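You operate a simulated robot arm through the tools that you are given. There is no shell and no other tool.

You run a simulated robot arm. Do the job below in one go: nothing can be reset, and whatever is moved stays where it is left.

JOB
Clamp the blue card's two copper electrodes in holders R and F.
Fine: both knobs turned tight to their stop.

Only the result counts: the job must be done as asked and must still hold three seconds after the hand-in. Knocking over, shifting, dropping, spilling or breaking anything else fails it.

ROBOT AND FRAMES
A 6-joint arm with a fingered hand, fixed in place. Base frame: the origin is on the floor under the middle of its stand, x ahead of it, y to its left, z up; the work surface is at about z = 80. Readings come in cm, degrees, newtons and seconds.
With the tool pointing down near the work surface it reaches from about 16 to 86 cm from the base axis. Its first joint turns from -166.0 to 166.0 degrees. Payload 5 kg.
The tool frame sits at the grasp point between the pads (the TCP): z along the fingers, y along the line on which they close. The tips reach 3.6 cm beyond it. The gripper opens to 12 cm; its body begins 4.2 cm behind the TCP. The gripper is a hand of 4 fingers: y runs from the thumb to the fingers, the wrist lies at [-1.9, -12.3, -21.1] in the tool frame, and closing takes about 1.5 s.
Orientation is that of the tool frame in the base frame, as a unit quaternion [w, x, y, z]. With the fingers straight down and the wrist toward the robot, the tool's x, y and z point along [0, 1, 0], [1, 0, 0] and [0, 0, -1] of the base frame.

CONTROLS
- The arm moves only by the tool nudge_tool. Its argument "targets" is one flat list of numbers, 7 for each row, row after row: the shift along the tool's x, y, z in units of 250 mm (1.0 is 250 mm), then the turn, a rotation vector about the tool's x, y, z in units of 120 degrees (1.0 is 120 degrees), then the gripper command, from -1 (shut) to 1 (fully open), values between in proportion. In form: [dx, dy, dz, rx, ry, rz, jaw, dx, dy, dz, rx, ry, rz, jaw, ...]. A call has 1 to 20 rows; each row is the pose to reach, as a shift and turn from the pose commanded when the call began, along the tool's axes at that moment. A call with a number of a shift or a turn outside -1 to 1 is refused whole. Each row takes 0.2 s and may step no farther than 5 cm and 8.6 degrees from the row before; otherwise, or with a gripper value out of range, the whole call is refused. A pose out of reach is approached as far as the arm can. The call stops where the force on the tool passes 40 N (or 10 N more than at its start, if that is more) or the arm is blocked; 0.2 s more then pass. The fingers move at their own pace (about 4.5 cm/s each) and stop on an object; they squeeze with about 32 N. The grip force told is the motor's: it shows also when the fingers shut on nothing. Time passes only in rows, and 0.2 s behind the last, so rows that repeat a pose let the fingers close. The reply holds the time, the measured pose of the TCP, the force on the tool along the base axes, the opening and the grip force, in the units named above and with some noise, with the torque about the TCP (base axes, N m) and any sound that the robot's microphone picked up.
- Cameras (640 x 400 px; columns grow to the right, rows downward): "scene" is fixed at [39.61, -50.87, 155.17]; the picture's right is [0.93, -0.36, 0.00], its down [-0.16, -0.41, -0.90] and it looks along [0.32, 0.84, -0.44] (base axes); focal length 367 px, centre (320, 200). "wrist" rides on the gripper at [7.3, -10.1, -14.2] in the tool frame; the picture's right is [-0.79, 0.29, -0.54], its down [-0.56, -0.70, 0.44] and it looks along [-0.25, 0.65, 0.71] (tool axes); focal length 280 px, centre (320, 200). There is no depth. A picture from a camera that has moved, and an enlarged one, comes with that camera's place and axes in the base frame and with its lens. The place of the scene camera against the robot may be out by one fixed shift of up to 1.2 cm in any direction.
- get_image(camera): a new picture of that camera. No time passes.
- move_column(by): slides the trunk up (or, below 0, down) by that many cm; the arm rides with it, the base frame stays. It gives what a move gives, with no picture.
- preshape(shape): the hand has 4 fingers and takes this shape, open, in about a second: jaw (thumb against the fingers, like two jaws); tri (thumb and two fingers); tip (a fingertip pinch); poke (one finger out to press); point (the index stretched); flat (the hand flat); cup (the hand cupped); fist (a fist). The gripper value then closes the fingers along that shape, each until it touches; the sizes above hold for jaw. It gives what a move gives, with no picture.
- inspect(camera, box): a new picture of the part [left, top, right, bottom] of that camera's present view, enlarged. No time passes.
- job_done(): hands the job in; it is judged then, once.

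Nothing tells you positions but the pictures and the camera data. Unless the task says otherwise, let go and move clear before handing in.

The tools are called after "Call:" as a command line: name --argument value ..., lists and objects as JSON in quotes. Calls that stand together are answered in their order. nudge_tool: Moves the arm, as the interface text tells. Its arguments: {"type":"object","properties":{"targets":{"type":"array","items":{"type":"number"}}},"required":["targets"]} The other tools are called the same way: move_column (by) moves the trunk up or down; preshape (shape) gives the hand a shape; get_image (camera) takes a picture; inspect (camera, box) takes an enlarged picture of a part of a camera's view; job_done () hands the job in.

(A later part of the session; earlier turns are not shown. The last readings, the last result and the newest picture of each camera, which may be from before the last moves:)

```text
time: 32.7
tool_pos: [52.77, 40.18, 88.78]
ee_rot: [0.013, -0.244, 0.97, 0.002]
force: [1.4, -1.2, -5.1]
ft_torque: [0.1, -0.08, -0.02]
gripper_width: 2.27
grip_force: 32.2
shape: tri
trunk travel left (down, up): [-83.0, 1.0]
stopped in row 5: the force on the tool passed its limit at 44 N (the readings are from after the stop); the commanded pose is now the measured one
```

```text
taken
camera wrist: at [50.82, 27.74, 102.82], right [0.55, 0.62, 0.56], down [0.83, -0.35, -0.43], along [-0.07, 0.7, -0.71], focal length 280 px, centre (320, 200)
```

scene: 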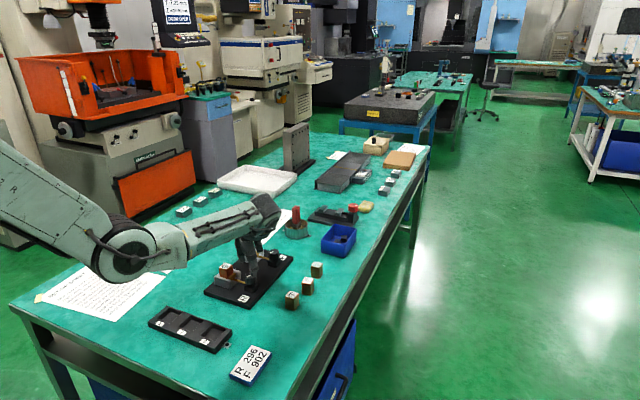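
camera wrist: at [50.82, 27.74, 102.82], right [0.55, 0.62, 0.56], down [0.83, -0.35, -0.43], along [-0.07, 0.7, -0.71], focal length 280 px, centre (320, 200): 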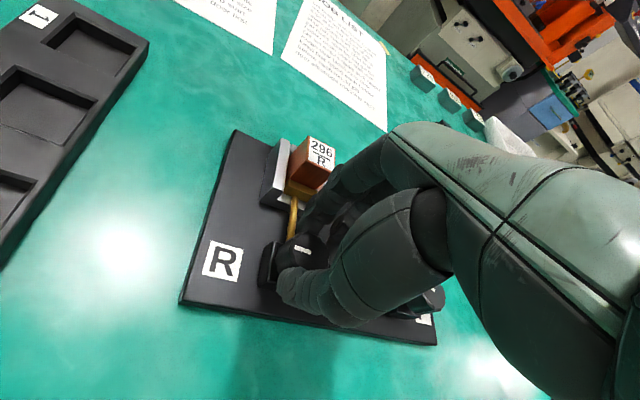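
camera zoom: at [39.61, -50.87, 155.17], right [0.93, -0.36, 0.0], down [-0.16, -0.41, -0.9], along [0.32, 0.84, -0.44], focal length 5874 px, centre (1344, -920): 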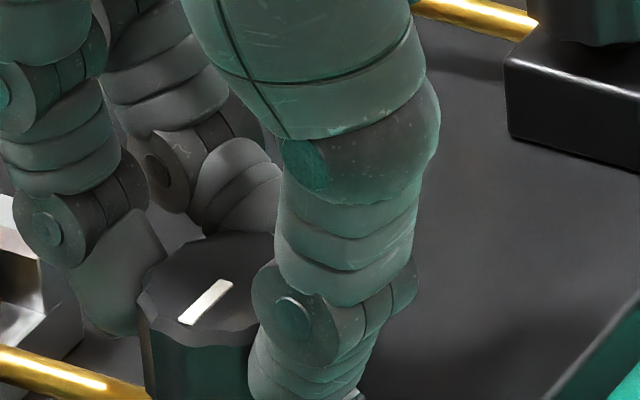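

The index finger was ending up over the gold shaft at this yaw, which likely caused the 44 N spike. I'll release, rise above the knob, and swing clockwise to re-grip with a free counter-clockwise range.

Call:
nudge_tool --targets '[0, 0, 0, 0, 0, 0, -0.5, 0, 0, 0, 0, 0, 0, -0.2, 0, 0, 0, 0, 0, 0, 0, 0, 0, -0.04, 0, 0, 0, 0, 0, 0, -0.12, 0, 0, 0, 0, 0, 0, -0.2, -0.003, 0.012, 0, 0, 0, 0, -0.2, -0.003, 0.012, 0, 0]'

Call:
inspect --camera "scene" --box '[216, 262, 248, 284]'

Call:
inspect --camera "scene" --box '[220, 250, 280, 300]'

Call:
get_image --camera "wrist"

```text
time: 34.3
tool_pos: [52.85, 40.27, 93.89]
ee_rot: [-0.001, -0.244, 0.97, 0.003]
force: [-0.1, -0.4, -0.5]
ft_torque: [-0.02, 0.0, -0.02]
gripper_width: 5.98
grip_force: 0.1
shape: tri
trunk travel left (down, up): [-83.0, 1.0]
```

```text
16.00 times, centred on (232, 273) of scene
camera zoom: at [39.61, -50.87, 155.17], right [0.93, -0.36, 0.0], down [-0.16, -0.41, -0.9], along [0.32, 0.84, -0.44], focal length 5874 px, centre (1728, -968)
```

zoom: 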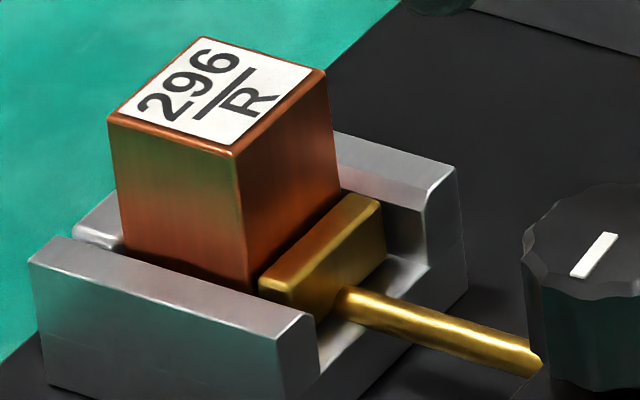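

```text
8.00 times, centred on (250, 275) of scene
camera zoom: at [39.61, -50.87, 155.17], right [0.93, -0.36, 0.0], down [-0.16, -0.41, -0.9], along [0.32, 0.84, -0.44], focal length 2937 px, centre (880, -400)
```

zoom: 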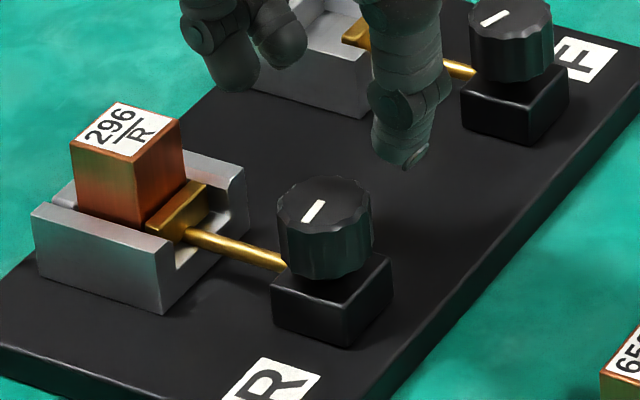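

```text
taken
camera wrist: at [51.25, 27.89, 108.09], right [0.56, 0.62, 0.54], down [0.82, -0.35, -0.45], along [-0.09, 0.7, -0.71], focal length 280 px, centre (320, 200)
```

wrist: 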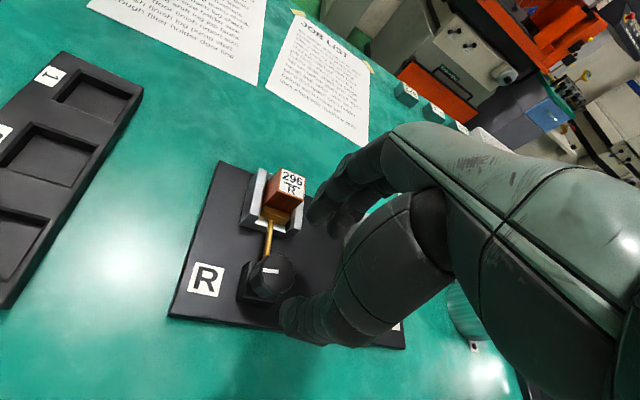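

The knob visibly turned CCW about 35°. I'll zoom on the plate/block interface to see which way the plate went.

Call:
inspect --camera "wrist" --box '[230, 150, 310, 240]'

Call:
inspect --camera "scene" --box '[228, 270, 242, 280]'

Call:
inspect --camera "scene" --box '[244, 240, 276, 262]'

```text
4.44 times, centred on (270, 195) of wrist
camera zoom: at [51.25, 27.89, 108.09], right [0.56, 0.62, 0.54], down [0.82, -0.35, -0.45], along [-0.09, 0.7, -0.71], focal length 1246 px, centre (542, 222)
```

zoom: 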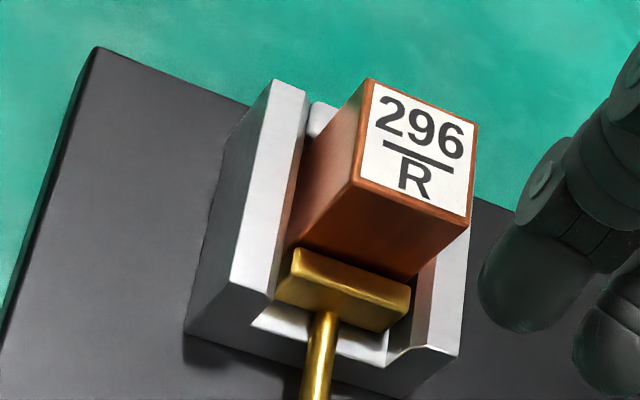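

```text
16.00 times, centred on (235, 275) of scene
camera zoom: at [39.61, -50.87, 155.17], right [0.93, -0.36, 0.0], down [-0.16, -0.41, -0.9], along [0.32, 0.84, -0.44], focal length 5874 px, centre (1680, -1000)
```

zoom: 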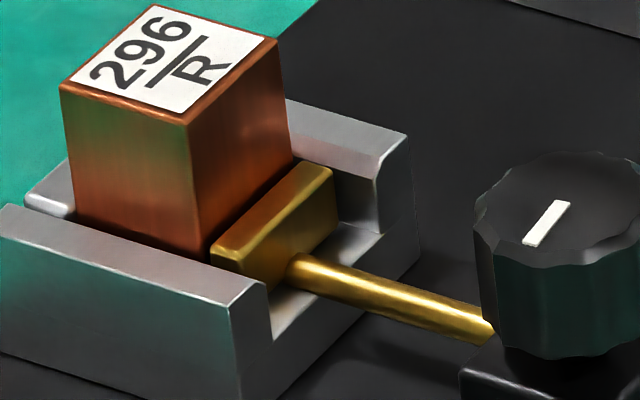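

```text
16.00 times, centred on (260, 251) of scene
camera zoom: at [39.61, -50.87, 155.17], right [0.93, -0.36, 0.0], down [-0.16, -0.41, -0.9], along [0.32, 0.84, -0.44], focal length 5874 px, centre (1280, -616)
```

zoom: 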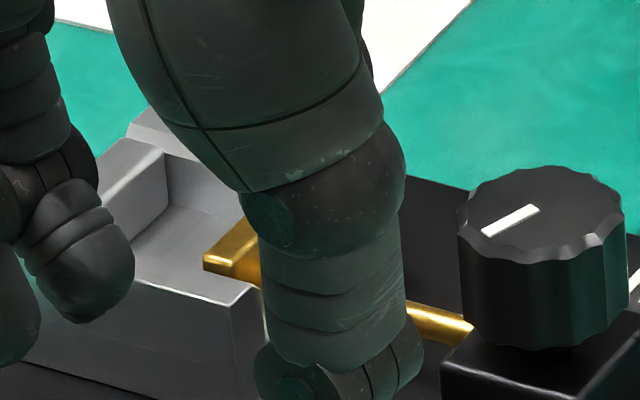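

There is now a slight gap, so counter-clockwise opens and clockwise tightens. R had already been at a tight position with the block in. I'll re-centre at yaw ≈98° and turn R clockwise to its stop.

Call:
nudge_tool --targets '[0.0142, 0.0045, 0, 0, 0, 0.06, 0, 0.0284, 0.0089, 0, 0, 0, 0.12, 0, 0.0284, 0.0089, 0, 0, 0, 0.1667, 0, 0.0284, 0.0089, 0, 0, 0, 0.1667, 0]'

Call:
inspect --camera "wrist" --box '[230, 200, 350, 320]'

```text
time: 35.3
tool_pos: [51.99, 40.04, 93.87]
ee_rot: [0.0, -0.071, 0.997, 0.003]
force: [-0.6, 0.1, -0.2]
ft_torque: [-0.02, -0.03, -0.02]
gripper_width: 5.96
grip_force: 0.0
shape: tri
trunk travel left (down, up): [-83.0, 1.0]
```

```text
3.33 times, centred on (290, 260) of wrist
camera zoom: at [46.28, 29.03, 108.04], right [0.74, 0.4, 0.54], down [0.65, -0.61, -0.45], along [0.16, 0.69, -0.71], focal length 935 px, centre (420, 0)
```

zoom: 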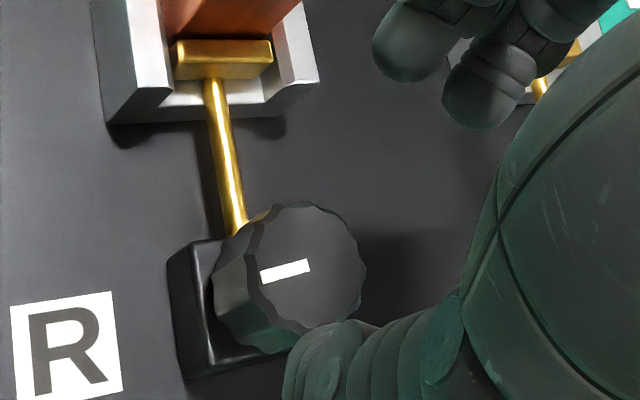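

Call:
nudge_tool --targets '[-0.004, -0.004, 0.08, 0, 0, 0, 0, -0.004, -0.004, 0.16, 0, 0, 0, 0, -0.004, -0.004, 0.208, 0, 0, 0, 0, -0.004, -0.004, 0.208, 0, 0, 0, -0.3, -0.004, -0.004, 0.208, 0, 0, 0, -0.6, -0.004, -0.004, 0.208, 0, 0, 0, -1, -0.004, -0.004, 0.208, 0, 0, 0, -1, -0.004, -0.004, 0.208, 0, 0, 0, -1]'

Call:
inspect --camera "wrist" --box '[240, 190, 360, 310]'

Call:
inspect --camera "scene" --box '[220, 250, 280, 300]'

```text
time: 37.1
tool_pos: [52.16, 39.96, 88.41]
ee_rot: [0.0, -0.072, 0.997, 0.003]
force: [-0.1, -1.4, -2.4]
ft_torque: [-0.05, -0.01, 0.01]
gripper_width: 2.46
grip_force: 31.3
shape: tri
trunk travel left (down, up): [-83.0, 1.0]
```

```text
3.33 times, centred on (300, 250) of wrist
camera zoom: at [46.44, 28.84, 102.68], right [0.74, 0.4, 0.54], down [0.65, -0.61, -0.45], along [0.15, 0.69, -0.71], focal length 935 px, centre (387, 33)
```

zoom: 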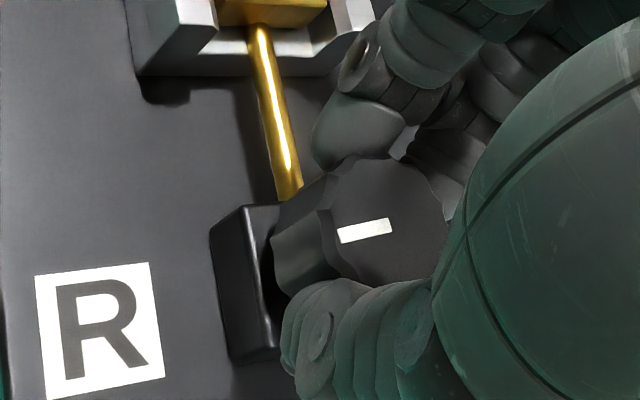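

```text
8.00 times, centred on (250, 275) of scene
camera zoom: at [39.61, -50.87, 155.17], right [0.93, -0.36, 0.0], down [-0.16, -0.41, -0.9], along [0.32, 0.84, -0.44], focal length 2937 px, centre (880, -400)
```

zoom: 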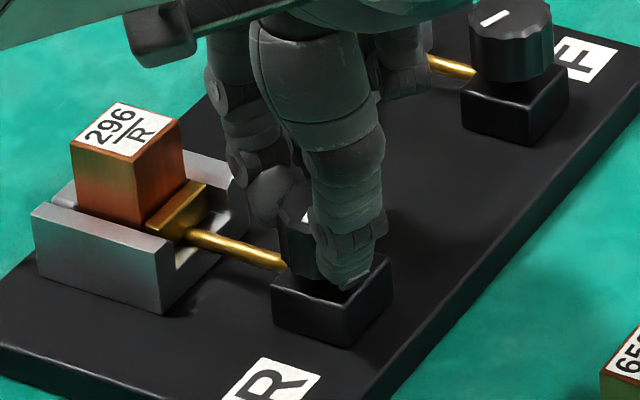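

Gripped again. Turning clockwise 36° in 6° steps.

Call:
nudge_tool --targets '[0, 0, 0, 0, 0, 0.05, -1, 0, 0, 0, 0, 0, 0.1, -1, 0, 0, 0, 0, 0, 0.15, -1, 0, 0, 0, 0, 0, 0.2, -1, 0, 0, 0, 0, 0, 0.25, -1, 0, 0, 0, 0, 0, 0.3, -1, 0, 0, 0, 0, 0, 0.3, -1]'

Call:
inspect --camera "wrist" --box '[240, 190, 360, 310]'

Call:
inspect --camera "scene" --box '[220, 250, 280, 300]'

```text
time: 38.7
tool_pos: [51.95, 39.98, 88.63]
ee_rot: [-0.002, 0.239, 0.971, 0.003]
force: [-3.9, 2.4, -6.5]
ft_torque: [0.19, 0.03, 0.18]
gripper_width: 2.45
grip_force: 32.0
shape: tri
trunk travel left (down, up): [-83.0, 1.0]
```

```text
3.33 times, centred on (300, 250) of wrist
camera zoom: at [40.87, 34.43, 102.74], right [0.83, -0.12, 0.54], down [0.17, -0.88, -0.45], along [0.53, 0.46, -0.71], focal length 935 px, centre (387, 33)
```

zoom: 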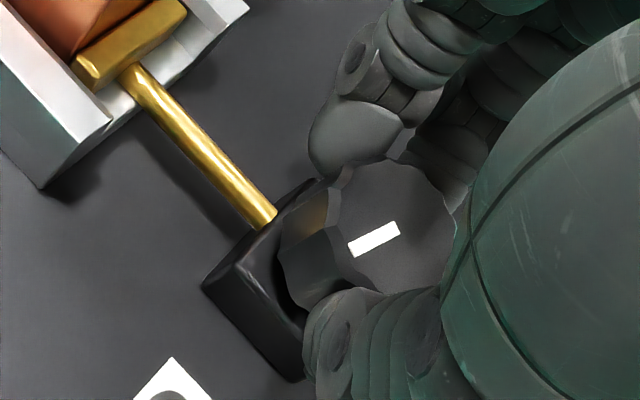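

```text
8.00 times, centred on (250, 275) of scene
camera zoom: at [39.61, -50.87, 155.17], right [0.93, -0.36, 0.0], down [-0.16, -0.41, -0.9], along [0.32, 0.84, -0.44], focal length 2937 px, centre (880, -400)
```

zoom: 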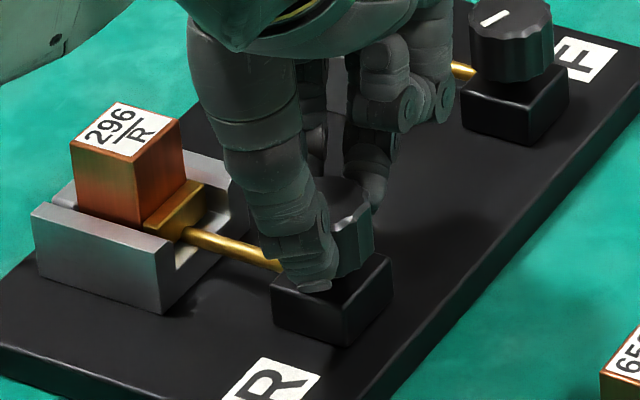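

The knob followed back about 22°, to near its original angle. I'll continue clockwise to see if it's at the stop.

Call:
nudge_tool --targets '[0, 0, 0, 0, 0, 0.05, -1, 0, 0, 0, 0, 0, 0.1, -1, 0, 0, 0, 0, 0, 0.15, -1, 0, 0, 0, 0, 0, 0.2, -1, 0, 0, 0, 0, 0, 0.25, -1, 0, 0, 0, 0, 0, 0.25, -1]'

Call:
inspect --camera "wrist" --box '[240, 190, 360, 310]'

Call:
inspect --camera "scene" --box '[220, 250, 280, 300]'

```text
time: 40.1
tool_pos: [51.97, 40.25, 88.43]
ee_rot: [-0.002, 0.483, 0.876, 0.001]
force: [-17.8, 19.0, -17.0]
ft_torque: [0.76, 0.36, 0.67]
gripper_width: 2.17
grip_force: 32.1
shape: tri
trunk travel left (down, up): [-83.0, 1.0]
```

```text
3.33 times, centred on (300, 250) of wrist
camera zoom: at [39.5, 41.04, 102.76], right [0.67, -0.52, 0.54], down [-0.3, -0.85, -0.45], along [0.68, 0.14, -0.72], focal length 935 px, centre (387, 33)
```

zoom: 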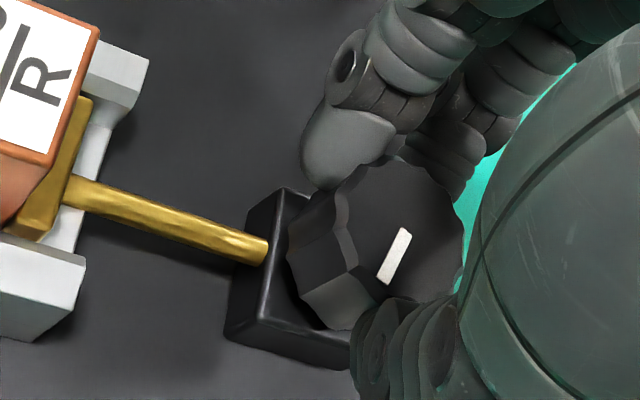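

```text
8.00 times, centred on (250, 275) of scene
camera zoom: at [39.61, -50.87, 155.17], right [0.93, -0.36, 0.0], down [-0.16, -0.41, -0.9], along [0.32, 0.84, -0.44], focal length 2937 px, centre (880, -400)
```

zoom: 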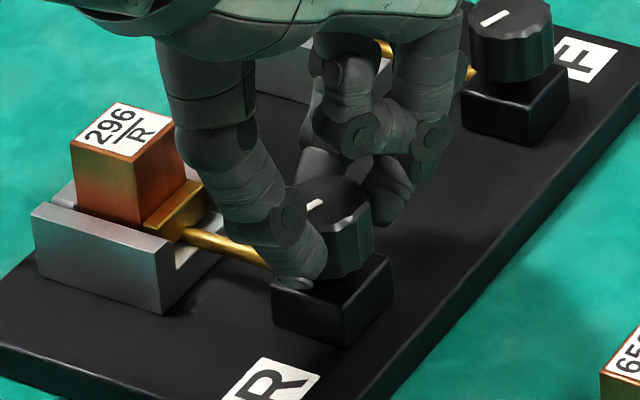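

The torque climbed to 0.67 Nm with no knob motion, so it's against its clockwise stop. I'll compare the plate position now with the earlier one to be sure which way tightens.

Call:
inspect --camera "scene" --box '[228, 270, 242, 280]'

Call:
inspect --camera "wrist" --box '[160, 170, 260, 270]'

```text
16.00 times, centred on (235, 275) of scene
camera zoom: at [39.61, -50.87, 155.17], right [0.93, -0.36, 0.0], down [-0.16, -0.41, -0.9], along [0.32, 0.84, -0.44], focal length 5874 px, centre (1680, -1000)
```

zoom: 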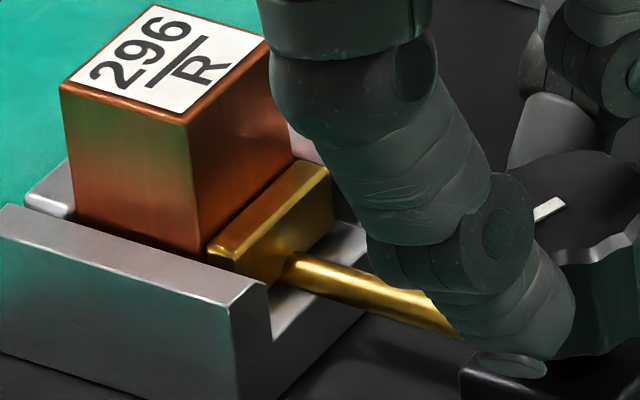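

```text
4.00 times, centred on (210, 220) of wrist
camera zoom: at [39.5, 41.04, 102.76], right [0.67, -0.52, 0.54], down [-0.3, -0.85, -0.45], along [0.68, 0.14, -0.72], focal length 1122 px, centre (760, 120)
```

zoom: 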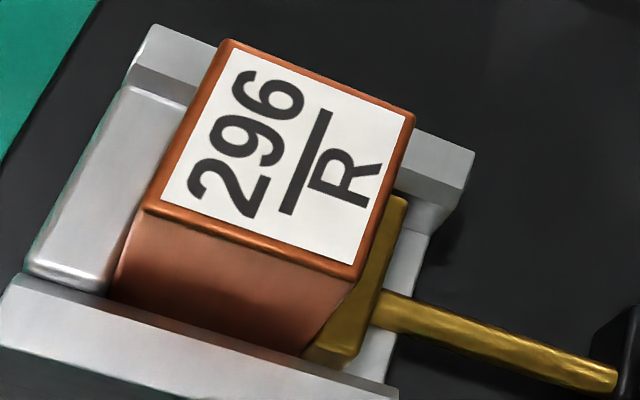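

Confirmed: clockwise moves the plate toward the block, and R is against its stop with the block held between plate and back. I'll release the knob, rise, and check it stayed.

Call:
nudge_tool --targets '[0, 0, 0, 0, 0, 0, -0.6, 0, 0, 0, 0, 0, 0, -0.3, 0, 0, 0, 0, 0, 0, 0, 0, 0, -0.04, 0, 0, 0, 0, 0, 0, -0.14, 0, 0, 0, 0, 0, 0, -0.3, 0, 0, 0, 0, 0, 0, -0.4, 0, 0, 0, 0]'

Call:
inspect --camera "scene" --box '[215, 235, 295, 295]'

Call:
inspect --camera "scene" --box '[228, 270, 242, 280]'

Call:
get_image --camera "wrist"

```text
time: 41.7
tool_pos: [52.12, 39.7, 98.83]
ee_rot: [-0.001, 0.482, 0.876, 0.002]
force: [0.7, -0.2, -0.1]
ft_torque: [0.0, 0.0, 0.03]
gripper_width: 5.97
grip_force: 0.0
shape: tri
trunk travel left (down, up): [-83.0, 1.0]
```

```text
6.67 times, centred on (255, 265) of scene
camera zoom: at [39.61, -50.87, 155.17], right [0.93, -0.36, 0.0], down [-0.16, -0.41, -0.9], along [0.32, 0.84, -0.44], focal length 2448 px, centre (753, -233)
```

zoom: 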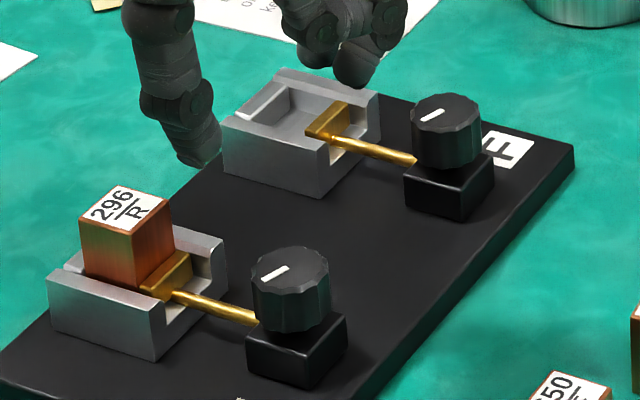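

```text
16.00 times, centred on (235, 275) of scene
camera zoom: at [39.61, -50.87, 155.17], right [0.93, -0.36, 0.0], down [-0.16, -0.41, -0.9], along [0.32, 0.84, -0.44], focal length 5874 px, centre (1680, -1000)
```

zoom: 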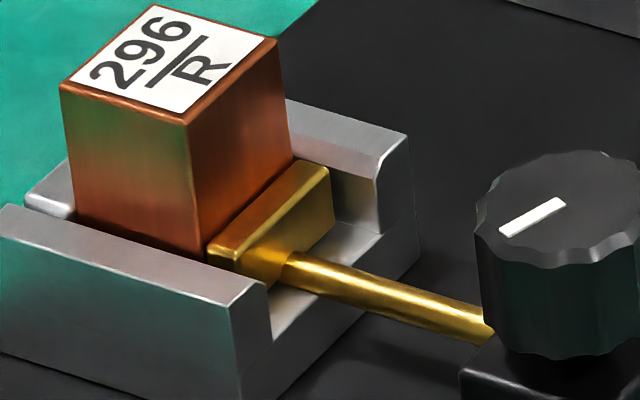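

```text
taken
camera wrist: at [39.69, 40.36, 113.02], right [0.67, -0.52, 0.54], down [-0.29, -0.84, -0.45], along [0.69, 0.14, -0.71], focal length 280 px, centre (320, 200)
```

wrist: 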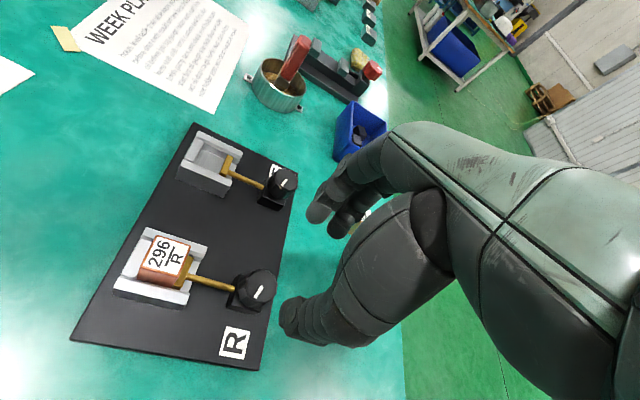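

R's mark is now about 10° further clockwise than it was originally, with the plate against the block. To learn where the knob's true stop is, I'll go to F's empty holder and test its knob, which also needs opening before 902 goes in.

Call:
nudge_tool --targets '[0.016, 0.067, 0, 0, 0, -0.0656, 0, 0.032, 0.1345, 0, 0, 0, -0.1313, 0, 0.048, 0.2018, 0, 0, 0, -0.1969, 0, 0.064, 0.269, 0, 0, 0, -0.2625, 0, 0.08, 0.3363, 0, 0, 0, -0.3281, 0, 0.096, 0.4035, 0, 0, 0, -0.3938, 0, 0.112, 0.4708, 0, 0, 0, -0.4594, 0, 0.128, 0.538, 0, 0, 0, -0.525, 0, 0.128, 0.538, 0, 0, 0, -0.525, 0]'

Call:
get_image --camera "wrist"

Call:
inspect --camera "wrist" --box '[200, 230, 320, 350]'

Call:
get_image --camera "scene"

```text
time: 43.7
tool_pos: [60.51, 48.76, 99.35]
ee_rot: [0.0, -0.047, 0.999, 0.003]
force: [-0.6, 0.0, -0.1]
ft_torque: [-0.02, 0.01, 0.01]
gripper_width: 5.98
grip_force: 0.0
shape: tri
out of reach, approached as far as the arm can: row 8, 9
trunk travel left (down, up): [-83.0, 1.0]
```

```text
taken
camera wrist: at [54.29, 37.95, 113.55], right [0.76, 0.36, 0.54], down [0.62, -0.64, -0.45], along [0.19, 0.68, -0.71], focal length 280 px, centre (320, 200)
```

wrist: 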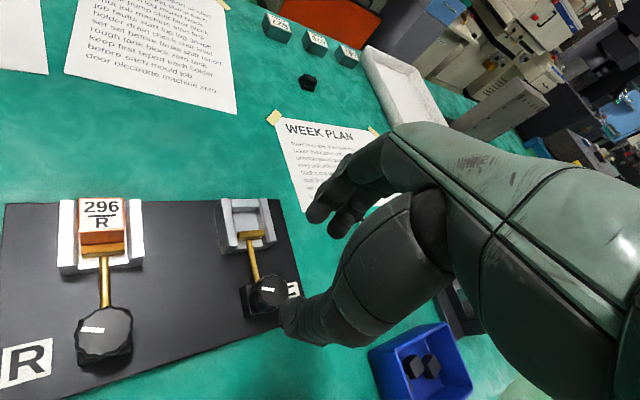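

```text
3.33 times, centred on (260, 290) of wrist
camera zoom: at [54.29, 37.95, 113.55], right [0.76, 0.36, 0.54], down [0.62, -0.64, -0.45], along [0.19, 0.68, -0.71], focal length 935 px, centre (520, -100)
```

zoom: 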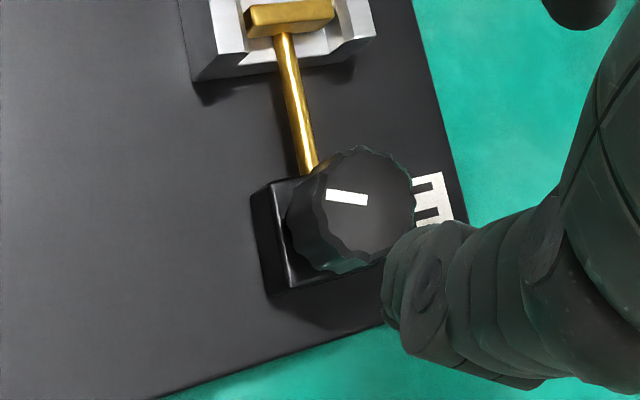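

```text
taken
```

scene: 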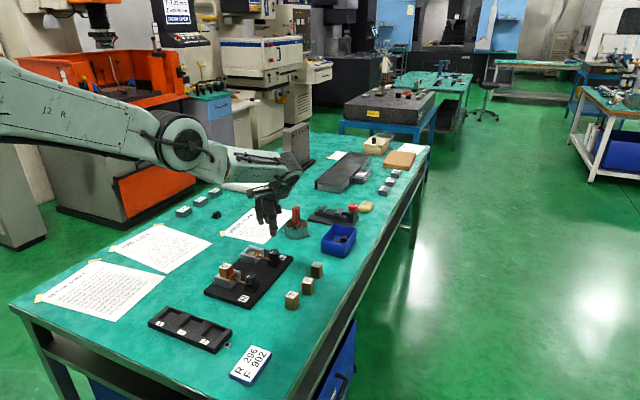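

With the trunk raised, F is slightly out of reach. I'll lift the hand inward, bring the trunk back down, and then return over F's knob.

Call:
nudge_tool --targets '[0.03, -0.017, -0.14, 0, 0, 0, 0, 0.06, -0.035, -0.28, 0, 0, 0, 0, 0.09, -0.052, -0.42, 0, 0, 0, 0, 0.126, -0.069, -0.56, 0, 0, 0, 0]'

Call:
move_column --by -10

Call:
get_image --camera "scene"

```text
time: 44.7
tool_pos: [57.84, 46.22, 113.2]
ee_rot: [0.0, -0.046, 0.999, 0.002]
force: [-0.1, -0.7, -1.0]
ft_torque: [0.01, -0.02, -0.03]
gripper_width: 6.0
grip_force: 0.0
shape: tri
trunk travel left (down, up): [-83.0, 1.0]
```

```text
time: 46.0
tool_pos: [57.99, 46.43, 103.12]
ee_rot: [0.0, -0.046, 0.999, 0.003]
force: [-0.6, 0.6, 0.3]
ft_torque: [0.0, -0.02, -0.03]
gripper_width: 5.96
grip_force: 0.2
shape: tri
trunk travel left (down, up): [-73.0, 11.0]
```

```text
taken
```

scene: 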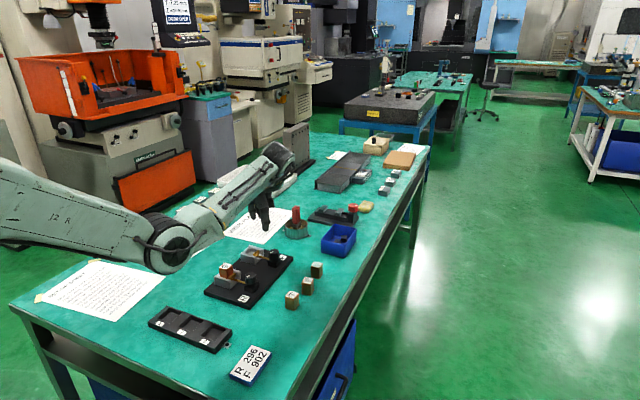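

Call:
nudge_tool --targets '[-0.056, 0.036, 0.05, 0, 0, 0, 0, -0.111, 0.073, 0.1, 0, 0, 0, 0, -0.167, 0.109, 0.16, 0, 0, 0, 0, -0.167, 0.109, 0.16, 0, 0, 0, 0]'

Call:
inspect --camera "wrist" --box '[220, 230, 340, 350]'

```text
time: 47.0
tool_pos: [61.63, 49.47, 99.24]
ee_rot: [0.0, -0.046, 0.999, 0.002]
force: [-1.2, -0.2, 0.8]
ft_torque: [-0.01, 0.01, 0.0]
gripper_width: 5.97
grip_force: 0.1
shape: tri
trunk travel left (down, up): [-73.0, 11.0]
```

```text
3.33 times, centred on (280, 290) of wrist
camera zoom: at [55.42, 38.66, 113.32], right [0.76, 0.36, 0.54], down [0.62, -0.64, -0.45], along [0.19, 0.68, -0.71], focal length 935 px, centre (453, -100)
```

zoom: 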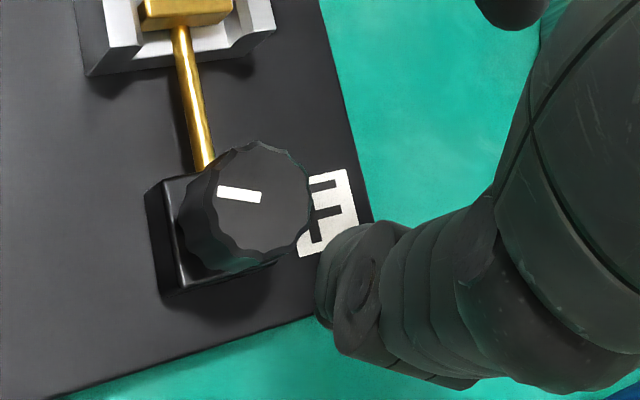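

F's knob is now centred under the tool. Descending to just above it to re-verify.

Call:
nudge_tool --targets '[0, 0.002, 0.12, 0, 0, 0, 0, 0, 0.002, 0.22, 0, 0, 0, 0, 0, 0.002, 0.264, 0, 0, 0, 0, 0, 0.002, 0.264, 0, 0, 0, 0]'

Call:
inspect --camera "wrist" --box '[230, 200, 350, 320]'

Call:
inspect --camera "scene" --box '[240, 225, 300, 275]'

```text
time: 48.0
tool_pos: [61.79, 49.68, 92.67]
ee_rot: [-0.001, -0.046, 0.999, 0.002]
force: [-0.5, -0.5, -0.1]
ft_torque: [0.0, 0.02, 0.02]
gripper_width: 5.99
grip_force: 0.0
shape: tri
trunk travel left (down, up): [-73.0, 11.0]
```

```text
3.33 times, centred on (290, 260) of wrist
camera zoom: at [55.48, 38.93, 106.79], right [0.76, 0.36, 0.54], down [0.62, -0.64, -0.45], along [0.19, 0.68, -0.71], focal length 935 px, centre (420, 0)
```

zoom: 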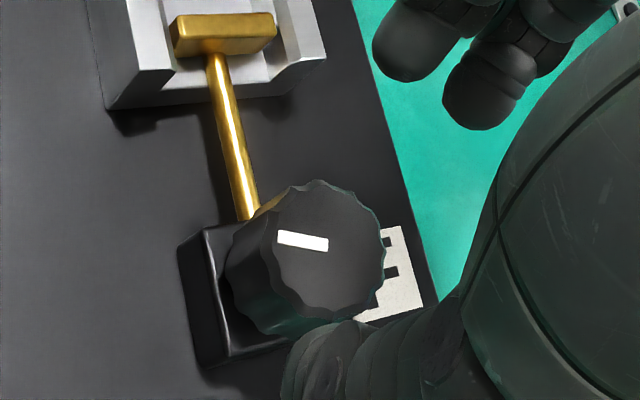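

```text
8.00 times, centred on (270, 250) of scene
camera zoom: at [39.61, -50.87, 155.17], right [0.93, -0.36, 0.0], down [-0.16, -0.41, -0.9], along [0.32, 0.84, -0.44], focal length 2937 px, centre (720, -200)
```

zoom: 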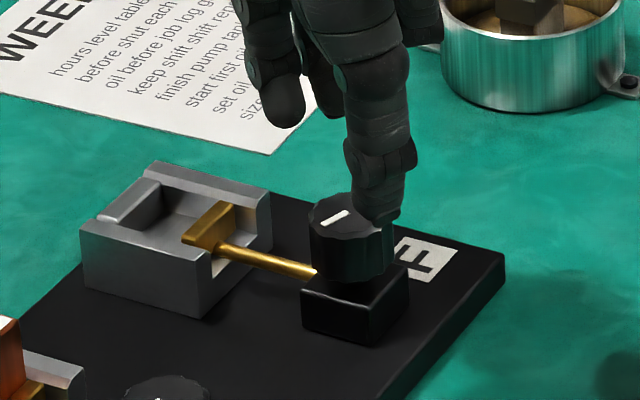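

Well centred (within 1 mm). Descending and gripping F's knob.

Call:
nudge_tool --targets '[0.002, -0.003, 0.08, 0, 0, 0, 0, 0.002, -0.003, 0.164, 0, 0, 0, 0, 0.002, -0.003, 0.164, 0, 0, 0, -0.3, 0.002, -0.003, 0.164, 0, 0, 0, -0.6, 0.002, -0.003, 0.164, 0, 0, 0, -1, 0.002, -0.003, 0.164, 0, 0, 0, -1, 0.002, -0.003, 0.164, 0, 0, 0, -1]'

Call:
inspect --camera "wrist" --box '[240, 190, 360, 310]'

Call:
inspect --camera "scene" --box '[244, 240, 276, 262]'

```text
time: 49.6
tool_pos: [60.78, 48.21, 89.02]
ee_rot: [-0.001, -0.046, 0.999, 0.002]
force: [-2.8, -5.4, -3.6]
ft_torque: [-0.11, 0.09, 0.1]
gripper_width: 1.41
grip_force: 32.4
shape: tri
out of reach, approached as far as the arm can: row 1, 2, 3, 4, 5, 6, 7
trunk travel left (down, up): [-73.0, 11.0]
```

```text
3.33 times, centred on (300, 250) of wrist
camera zoom: at [54.38, 37.49, 103.21], right [0.76, 0.36, 0.54], down [0.62, -0.64, -0.45], along [0.19, 0.68, -0.71], focal length 935 px, centre (387, 33)
```

zoom: 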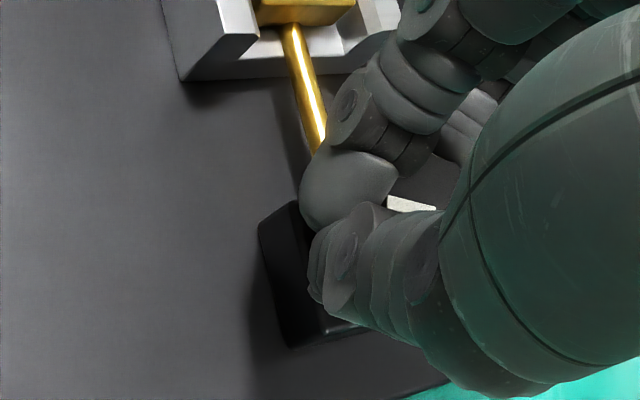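

```text
16.00 times, centred on (260, 251) of scene
camera zoom: at [39.61, -50.87, 155.17], right [0.93, -0.36, 0.0], down [-0.16, -0.41, -0.9], along [0.32, 0.84, -0.44], focal length 5874 px, centre (1280, -616)
```

zoom: 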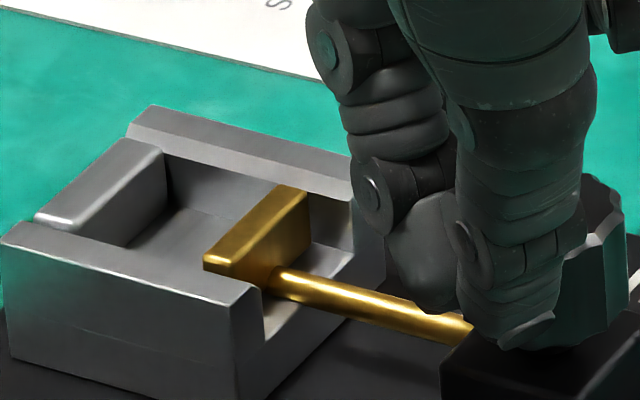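

F's knob is out of reach at this yaw when low, so the hand closed off-centre. I'll open, go straight up, then approach with a yaw closer to radial and the trunk lower.

Call:
nudge_tool --targets '[0, 0, 0, 0, 0, 0, -0.5, 0, 0, 0, 0, 0, 0, 0, 0, 0, 0, 0, 0, 0, 0.3, 0, 0, -0.04, 0, 0, 0, 0.3, 0, 0, -0.12, 0, 0, 0, 0.3, 0, 0, -0.24, 0, 0, 0, 0.3, 0, 0, -0.36, 0, 0, 0, 0.3]'

Call:
inspect --camera "scene" --box '[240, 225, 300, 275]'

Call:
get_image --camera "scene"

```text
time: 51.2
tool_pos: [60.27, 48.4, 98.2]
ee_rot: [0.0, -0.046, 0.999, 0.002]
force: [-0.8, -0.6, -0.4]
ft_torque: [-0.03, 0.02, 0.01]
gripper_width: 7.77
grip_force: 0.0
shape: tri
trunk travel left (down, up): [-73.0, 11.0]
```

```text
8.00 times, centred on (270, 250) of scene
camera zoom: at [39.61, -50.87, 155.17], right [0.93, -0.36, 0.0], down [-0.16, -0.41, -0.9], along [0.32, 0.84, -0.44], focal length 2937 px, centre (720, -200)
```

zoom: 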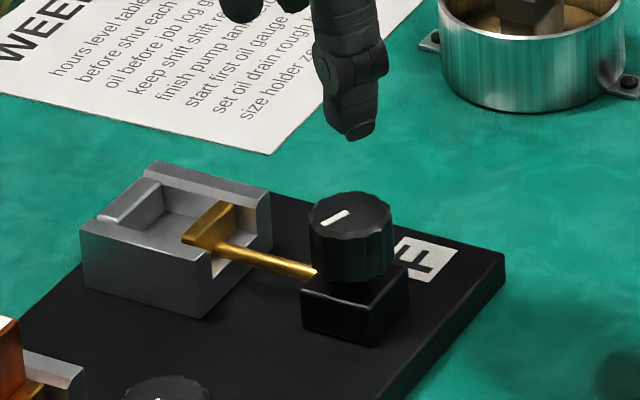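

```text
taken
```

scene: 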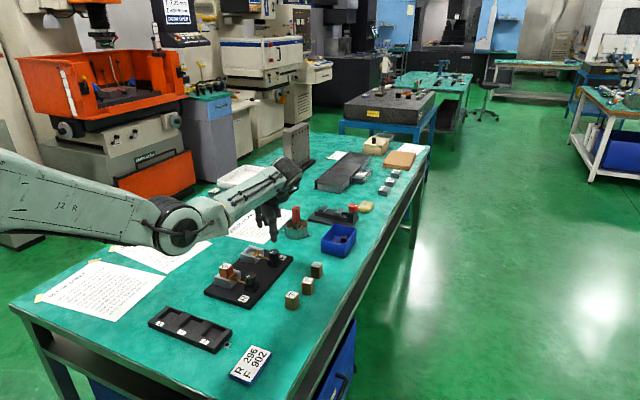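

F's knob is untouched. I'll rise, rotate to a more radial yaw (65°), and lower the trunk by 8 cm for better reach.

Call:
nudge_tool --targets '[0, 0, -0.1, 0, 0, 0.0625, 0.3, 0, 0, -0.2, 0, 0, 0.125, 0.2, 0, 0, -0.28, 0, 0, 0.1875, 0.1, 0, 0, -0.32, 0, 0, 0.25, 0, 0, 0, -0.32, 0, 0, 0.25, 0]'

Call:
move_column --by -8

Call:
get_image --camera "scene"

Call:
get_image --camera "wrist"

```text
time: 52.4
tool_pos: [60.55, 48.24, 106.13]
ee_rot: [-0.002, 0.215, 0.977, 0.003]
force: [0.1, -0.9, -0.1]
ft_torque: [0.0, 0.02, -0.01]
gripper_width: 6.06
grip_force: 0.1
shape: tri
trunk travel left (down, up): [-73.0, 11.0]
```

```text
time: 53.6
tool_pos: [60.5, 48.21, 98.1]
ee_rot: [-0.002, 0.214, 0.977, 0.002]
force: [-0.5, 0.3, -0.1]
ft_torque: [0.01, -0.03, -0.01]
gripper_width: 6.06
grip_force: 0.0
shape: tri
trunk travel left (down, up): [-65.0, 19.0]
```

```text
taken
```

scene: 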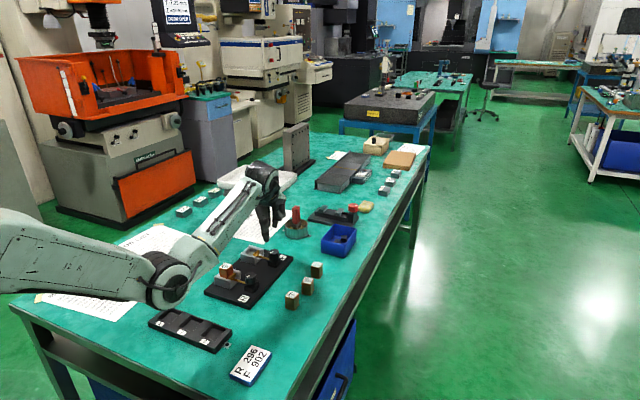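

```text
taken
camera wrist: at [49.71, 42.1, 112.37], right [0.84, -0.07, 0.54], down [0.22, -0.87, -0.45], along [0.5, 0.49, -0.71], focal length 280 px, centre (320, 200)
```

wrist: 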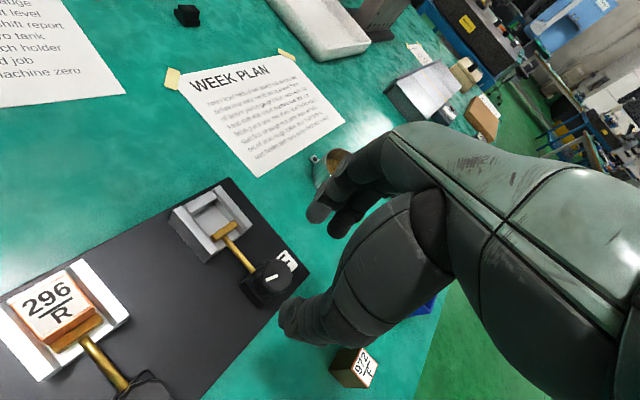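

Call:
nudge_tool --targets '[-0.0256, 0.0677, 0.08, 0, 0, 0, 0, -0.0256, 0.0677, 0.18, 0, 0, 0, 0, -0.0256, 0.0677, 0.223, 0, 0, 0, 0, -0.0256, 0.0677, 0.223, 0, 0, 0, 0]'

Call:
inspect --camera "wrist" --box '[230, 200, 350, 320]'

Call:
inspect --camera "scene" --box '[240, 225, 300, 275]'

```text
time: 54.6
tool_pos: [61.7, 49.54, 92.69]
ee_rot: [-0.002, 0.213, 0.977, 0.003]
force: [-0.1, 0.6, -0.8]
ft_torque: [0.0, -0.03, -0.02]
gripper_width: 6.02
grip_force: 0.1
shape: tri
trunk travel left (down, up): [-65.0, 19.0]
```

```text
3.33 times, centred on (290, 260) of wrist
camera zoom: at [50.91, 43.37, 106.78], right [0.84, -0.07, 0.54], down [0.22, -0.87, -0.45], along [0.5, 0.49, -0.71], focal length 935 px, centre (420, 0)
```

zoom: 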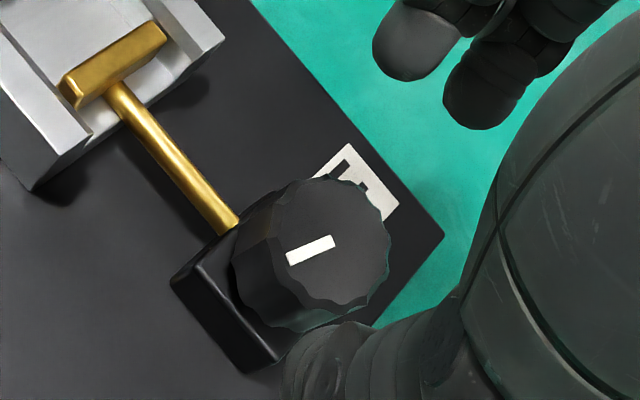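

```text
8.00 times, centred on (270, 250) of scene
camera zoom: at [39.61, -50.87, 155.17], right [0.93, -0.36, 0.0], down [-0.16, -0.41, -0.9], along [0.32, 0.84, -0.44], focal length 2937 px, centre (720, -200)
```

zoom: 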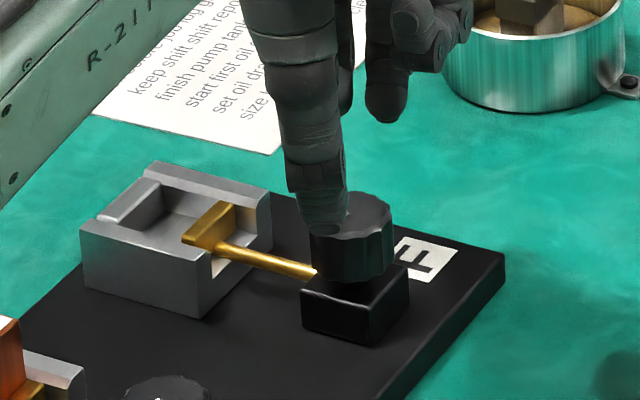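

Centred within 1 mm. Descending to the knob and closing.

Call:
nudge_tool --targets '[-0.003, 0.003, 0.08, 0, 0, 0, 0, -0.003, 0.003, 0.166, 0, 0, 0, 0, -0.003, 0.003, 0.166, 0, 0, 0, -0.3]'

Call:
nudge_tool --targets '[0, 0, 0, 0, 0, 0, -0.5, 0, 0, 0, 0, 0, 0, -0.8, 0, 0, 0, 0, 0, 0, -1, 0, 0, 0, 0, 0, 0, -1, 0, 0, 0, 0, 0, 0, -1]'

Call:
inspect --camera "wrist" --box '[240, 190, 360, 310]'

Call:
inspect --camera "scene" --box '[240, 225, 300, 275]'

```text
time: 55.4
tool_pos: [61.76, 49.69, 88.47]
ee_rot: [-0.001, 0.214, 0.977, 0.003]
force: [0.6, -0.1, -0.5]
ft_torque: [-0.03, 0.01, 0.05]
gripper_width: 4.26
grip_force: 0.0
shape: tri
trunk travel left (down, up): [-65.0, 19.0]
```

```text
time: 56.6
tool_pos: [61.84, 49.59, 88.45]
ee_rot: [-0.001, 0.215, 0.977, 0.002]
force: [-0.5, -2.4, -2.1]
ft_torque: [-0.07, 0.06, 0.03]
gripper_width: 2.47
grip_force: 32.0
shape: tri
trunk travel left (down, up): [-65.0, 19.0]
```

```text
3.33 times, centred on (300, 250) of wrist
camera zoom: at [51.05, 43.46, 102.67], right [0.84, -0.07, 0.54], down [0.22, -0.87, -0.45], along [0.5, 0.49, -0.71], focal length 935 px, centre (387, 33)
```

zoom: 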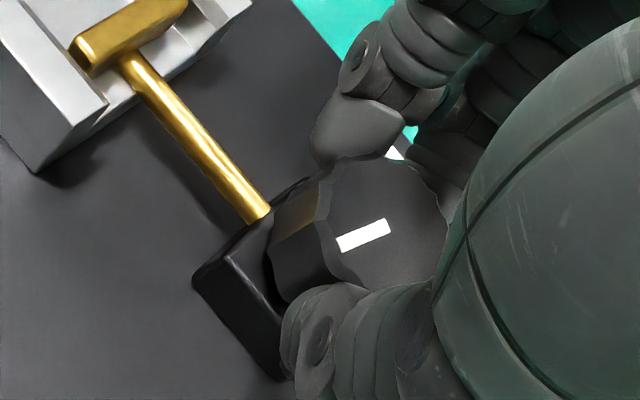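

```text
8.00 times, centred on (270, 250) of scene
camera zoom: at [39.61, -50.87, 155.17], right [0.93, -0.36, 0.0], down [-0.16, -0.41, -0.9], along [0.32, 0.84, -0.44], focal length 2937 px, centre (720, -200)
```

zoom: 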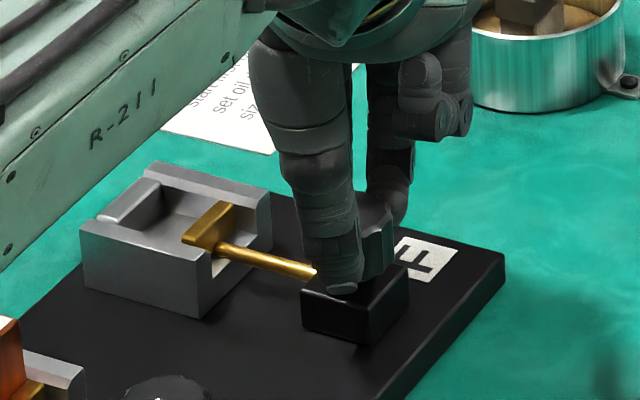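

Gripped F's knob well. Testing clockwise 36° (empty holder) to find its true stop.

Call:
nudge_tool --targets '[0, 0, 0, 0, 0, 0.05, -1, 0, 0, 0, 0, 0, 0.1, -1, 0, 0, 0, 0, 0, 0.15, -1, 0, 0, 0, 0, 0, 0.2, -1, 0, 0, 0, 0, 0, 0.25, -1, 0, 0, 0, 0, 0, 0.3, -1, 0, 0, 0, 0, 0, 0.3, -1]'

Call:
inspect --camera "wrist" --box '[240, 190, 360, 310]'

Call:
inspect --camera "scene" --box '[240, 225, 300, 275]'

```text
time: 58.2
tool_pos: [61.75, 49.88, 88.4]
ee_rot: [-0.003, 0.506, 0.863, 0.002]
force: [-20.7, 17.2, -8.6]
ft_torque: [0.74, 0.45, 0.57]
gripper_width: 2.18
grip_force: 32.0
shape: tri
trunk travel left (down, up): [-65.0, 19.0]
```

```text
3.33 times, centred on (300, 250) of wrist
camera zoom: at [49.39, 51.32, 102.63], right [0.64, -0.55, 0.54], down [-0.34, -0.83, -0.45], along [0.69, 0.1, -0.72], focal length 935 px, centre (387, 33)
```

zoom: 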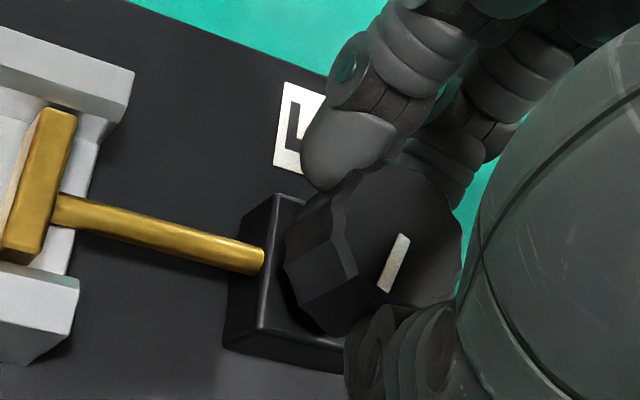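

```text
8.00 times, centred on (270, 250) of scene
camera zoom: at [39.61, -50.87, 155.17], right [0.93, -0.36, 0.0], down [-0.16, -0.41, -0.9], along [0.32, 0.84, -0.44], focal length 2937 px, centre (720, -200)
```

zoom: 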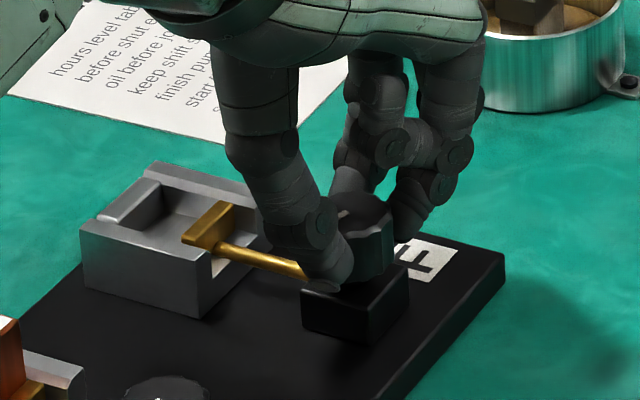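

The empty F knob is also blocked clockwise at its starting angle, so that is the hard "tight" stop for both knobs. Next I'll open F counter-clockwise to make room for 902 — first releasing and re-gripping at a yaw with more CCW range.

Call:
nudge_tool --targets '[0, 0, 0, 0, 0, 0, -0.6, 0, 0, 0, 0, 0, 0, -0.3, 0, 0, 0, 0, 0, 0, 0, 0, 0, -0.05, 0, 0, 0, 0, 0, 0, -0.17, 0, 0, 0, 0, 0, 0, -0.17, 0, 0, 0.065, 0, 0, 0, -0.17, 0, 0, 0.13, 0, 0, 0, -0.17, 0, 0, 0.195, 0, 0, 0, -0.17, 0, 0, 0.26, 0, 0, 0, -0.17, 0, 0, 0.325, 0, 0, 0, -0.17, 0, 0, 0.325, 0]'

Call:
inspect --camera "wrist" --box '[230, 200, 350, 320]'

Call:
inspect --camera "scene" --box '[240, 225, 300, 275]'

```text
time: 60.6
tool_pos: [62.0, 49.58, 92.7]
ee_rot: [-0.002, 0.765, 0.644, 0.001]
force: [0.6, 0.8, 0.4]
ft_torque: [0.01, 0.0, 0.01]
gripper_width: 5.95
grip_force: 0.0
shape: tri
trunk travel left (down, up): [-65.0, 19.0]
```

```text
3.33 times, centred on (290, 260) of wrist
camera zoom: at [53.24, 58.46, 106.9], right [0.15, -0.83, 0.54], down [-0.79, -0.43, -0.44], along [0.6, -0.36, -0.72], focal length 935 px, centre (420, 0)
```

zoom: 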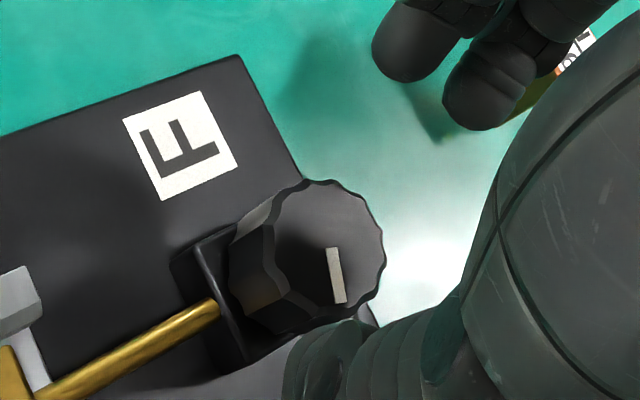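

```text
8.00 times, centred on (270, 250) of scene
camera zoom: at [39.61, -50.87, 155.17], right [0.93, -0.36, 0.0], down [-0.16, -0.41, -0.9], along [0.32, 0.84, -0.44], focal length 2937 px, centre (720, -200)
```

zoom: 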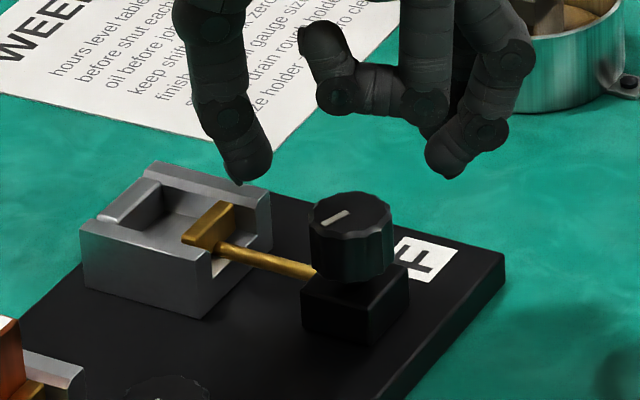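

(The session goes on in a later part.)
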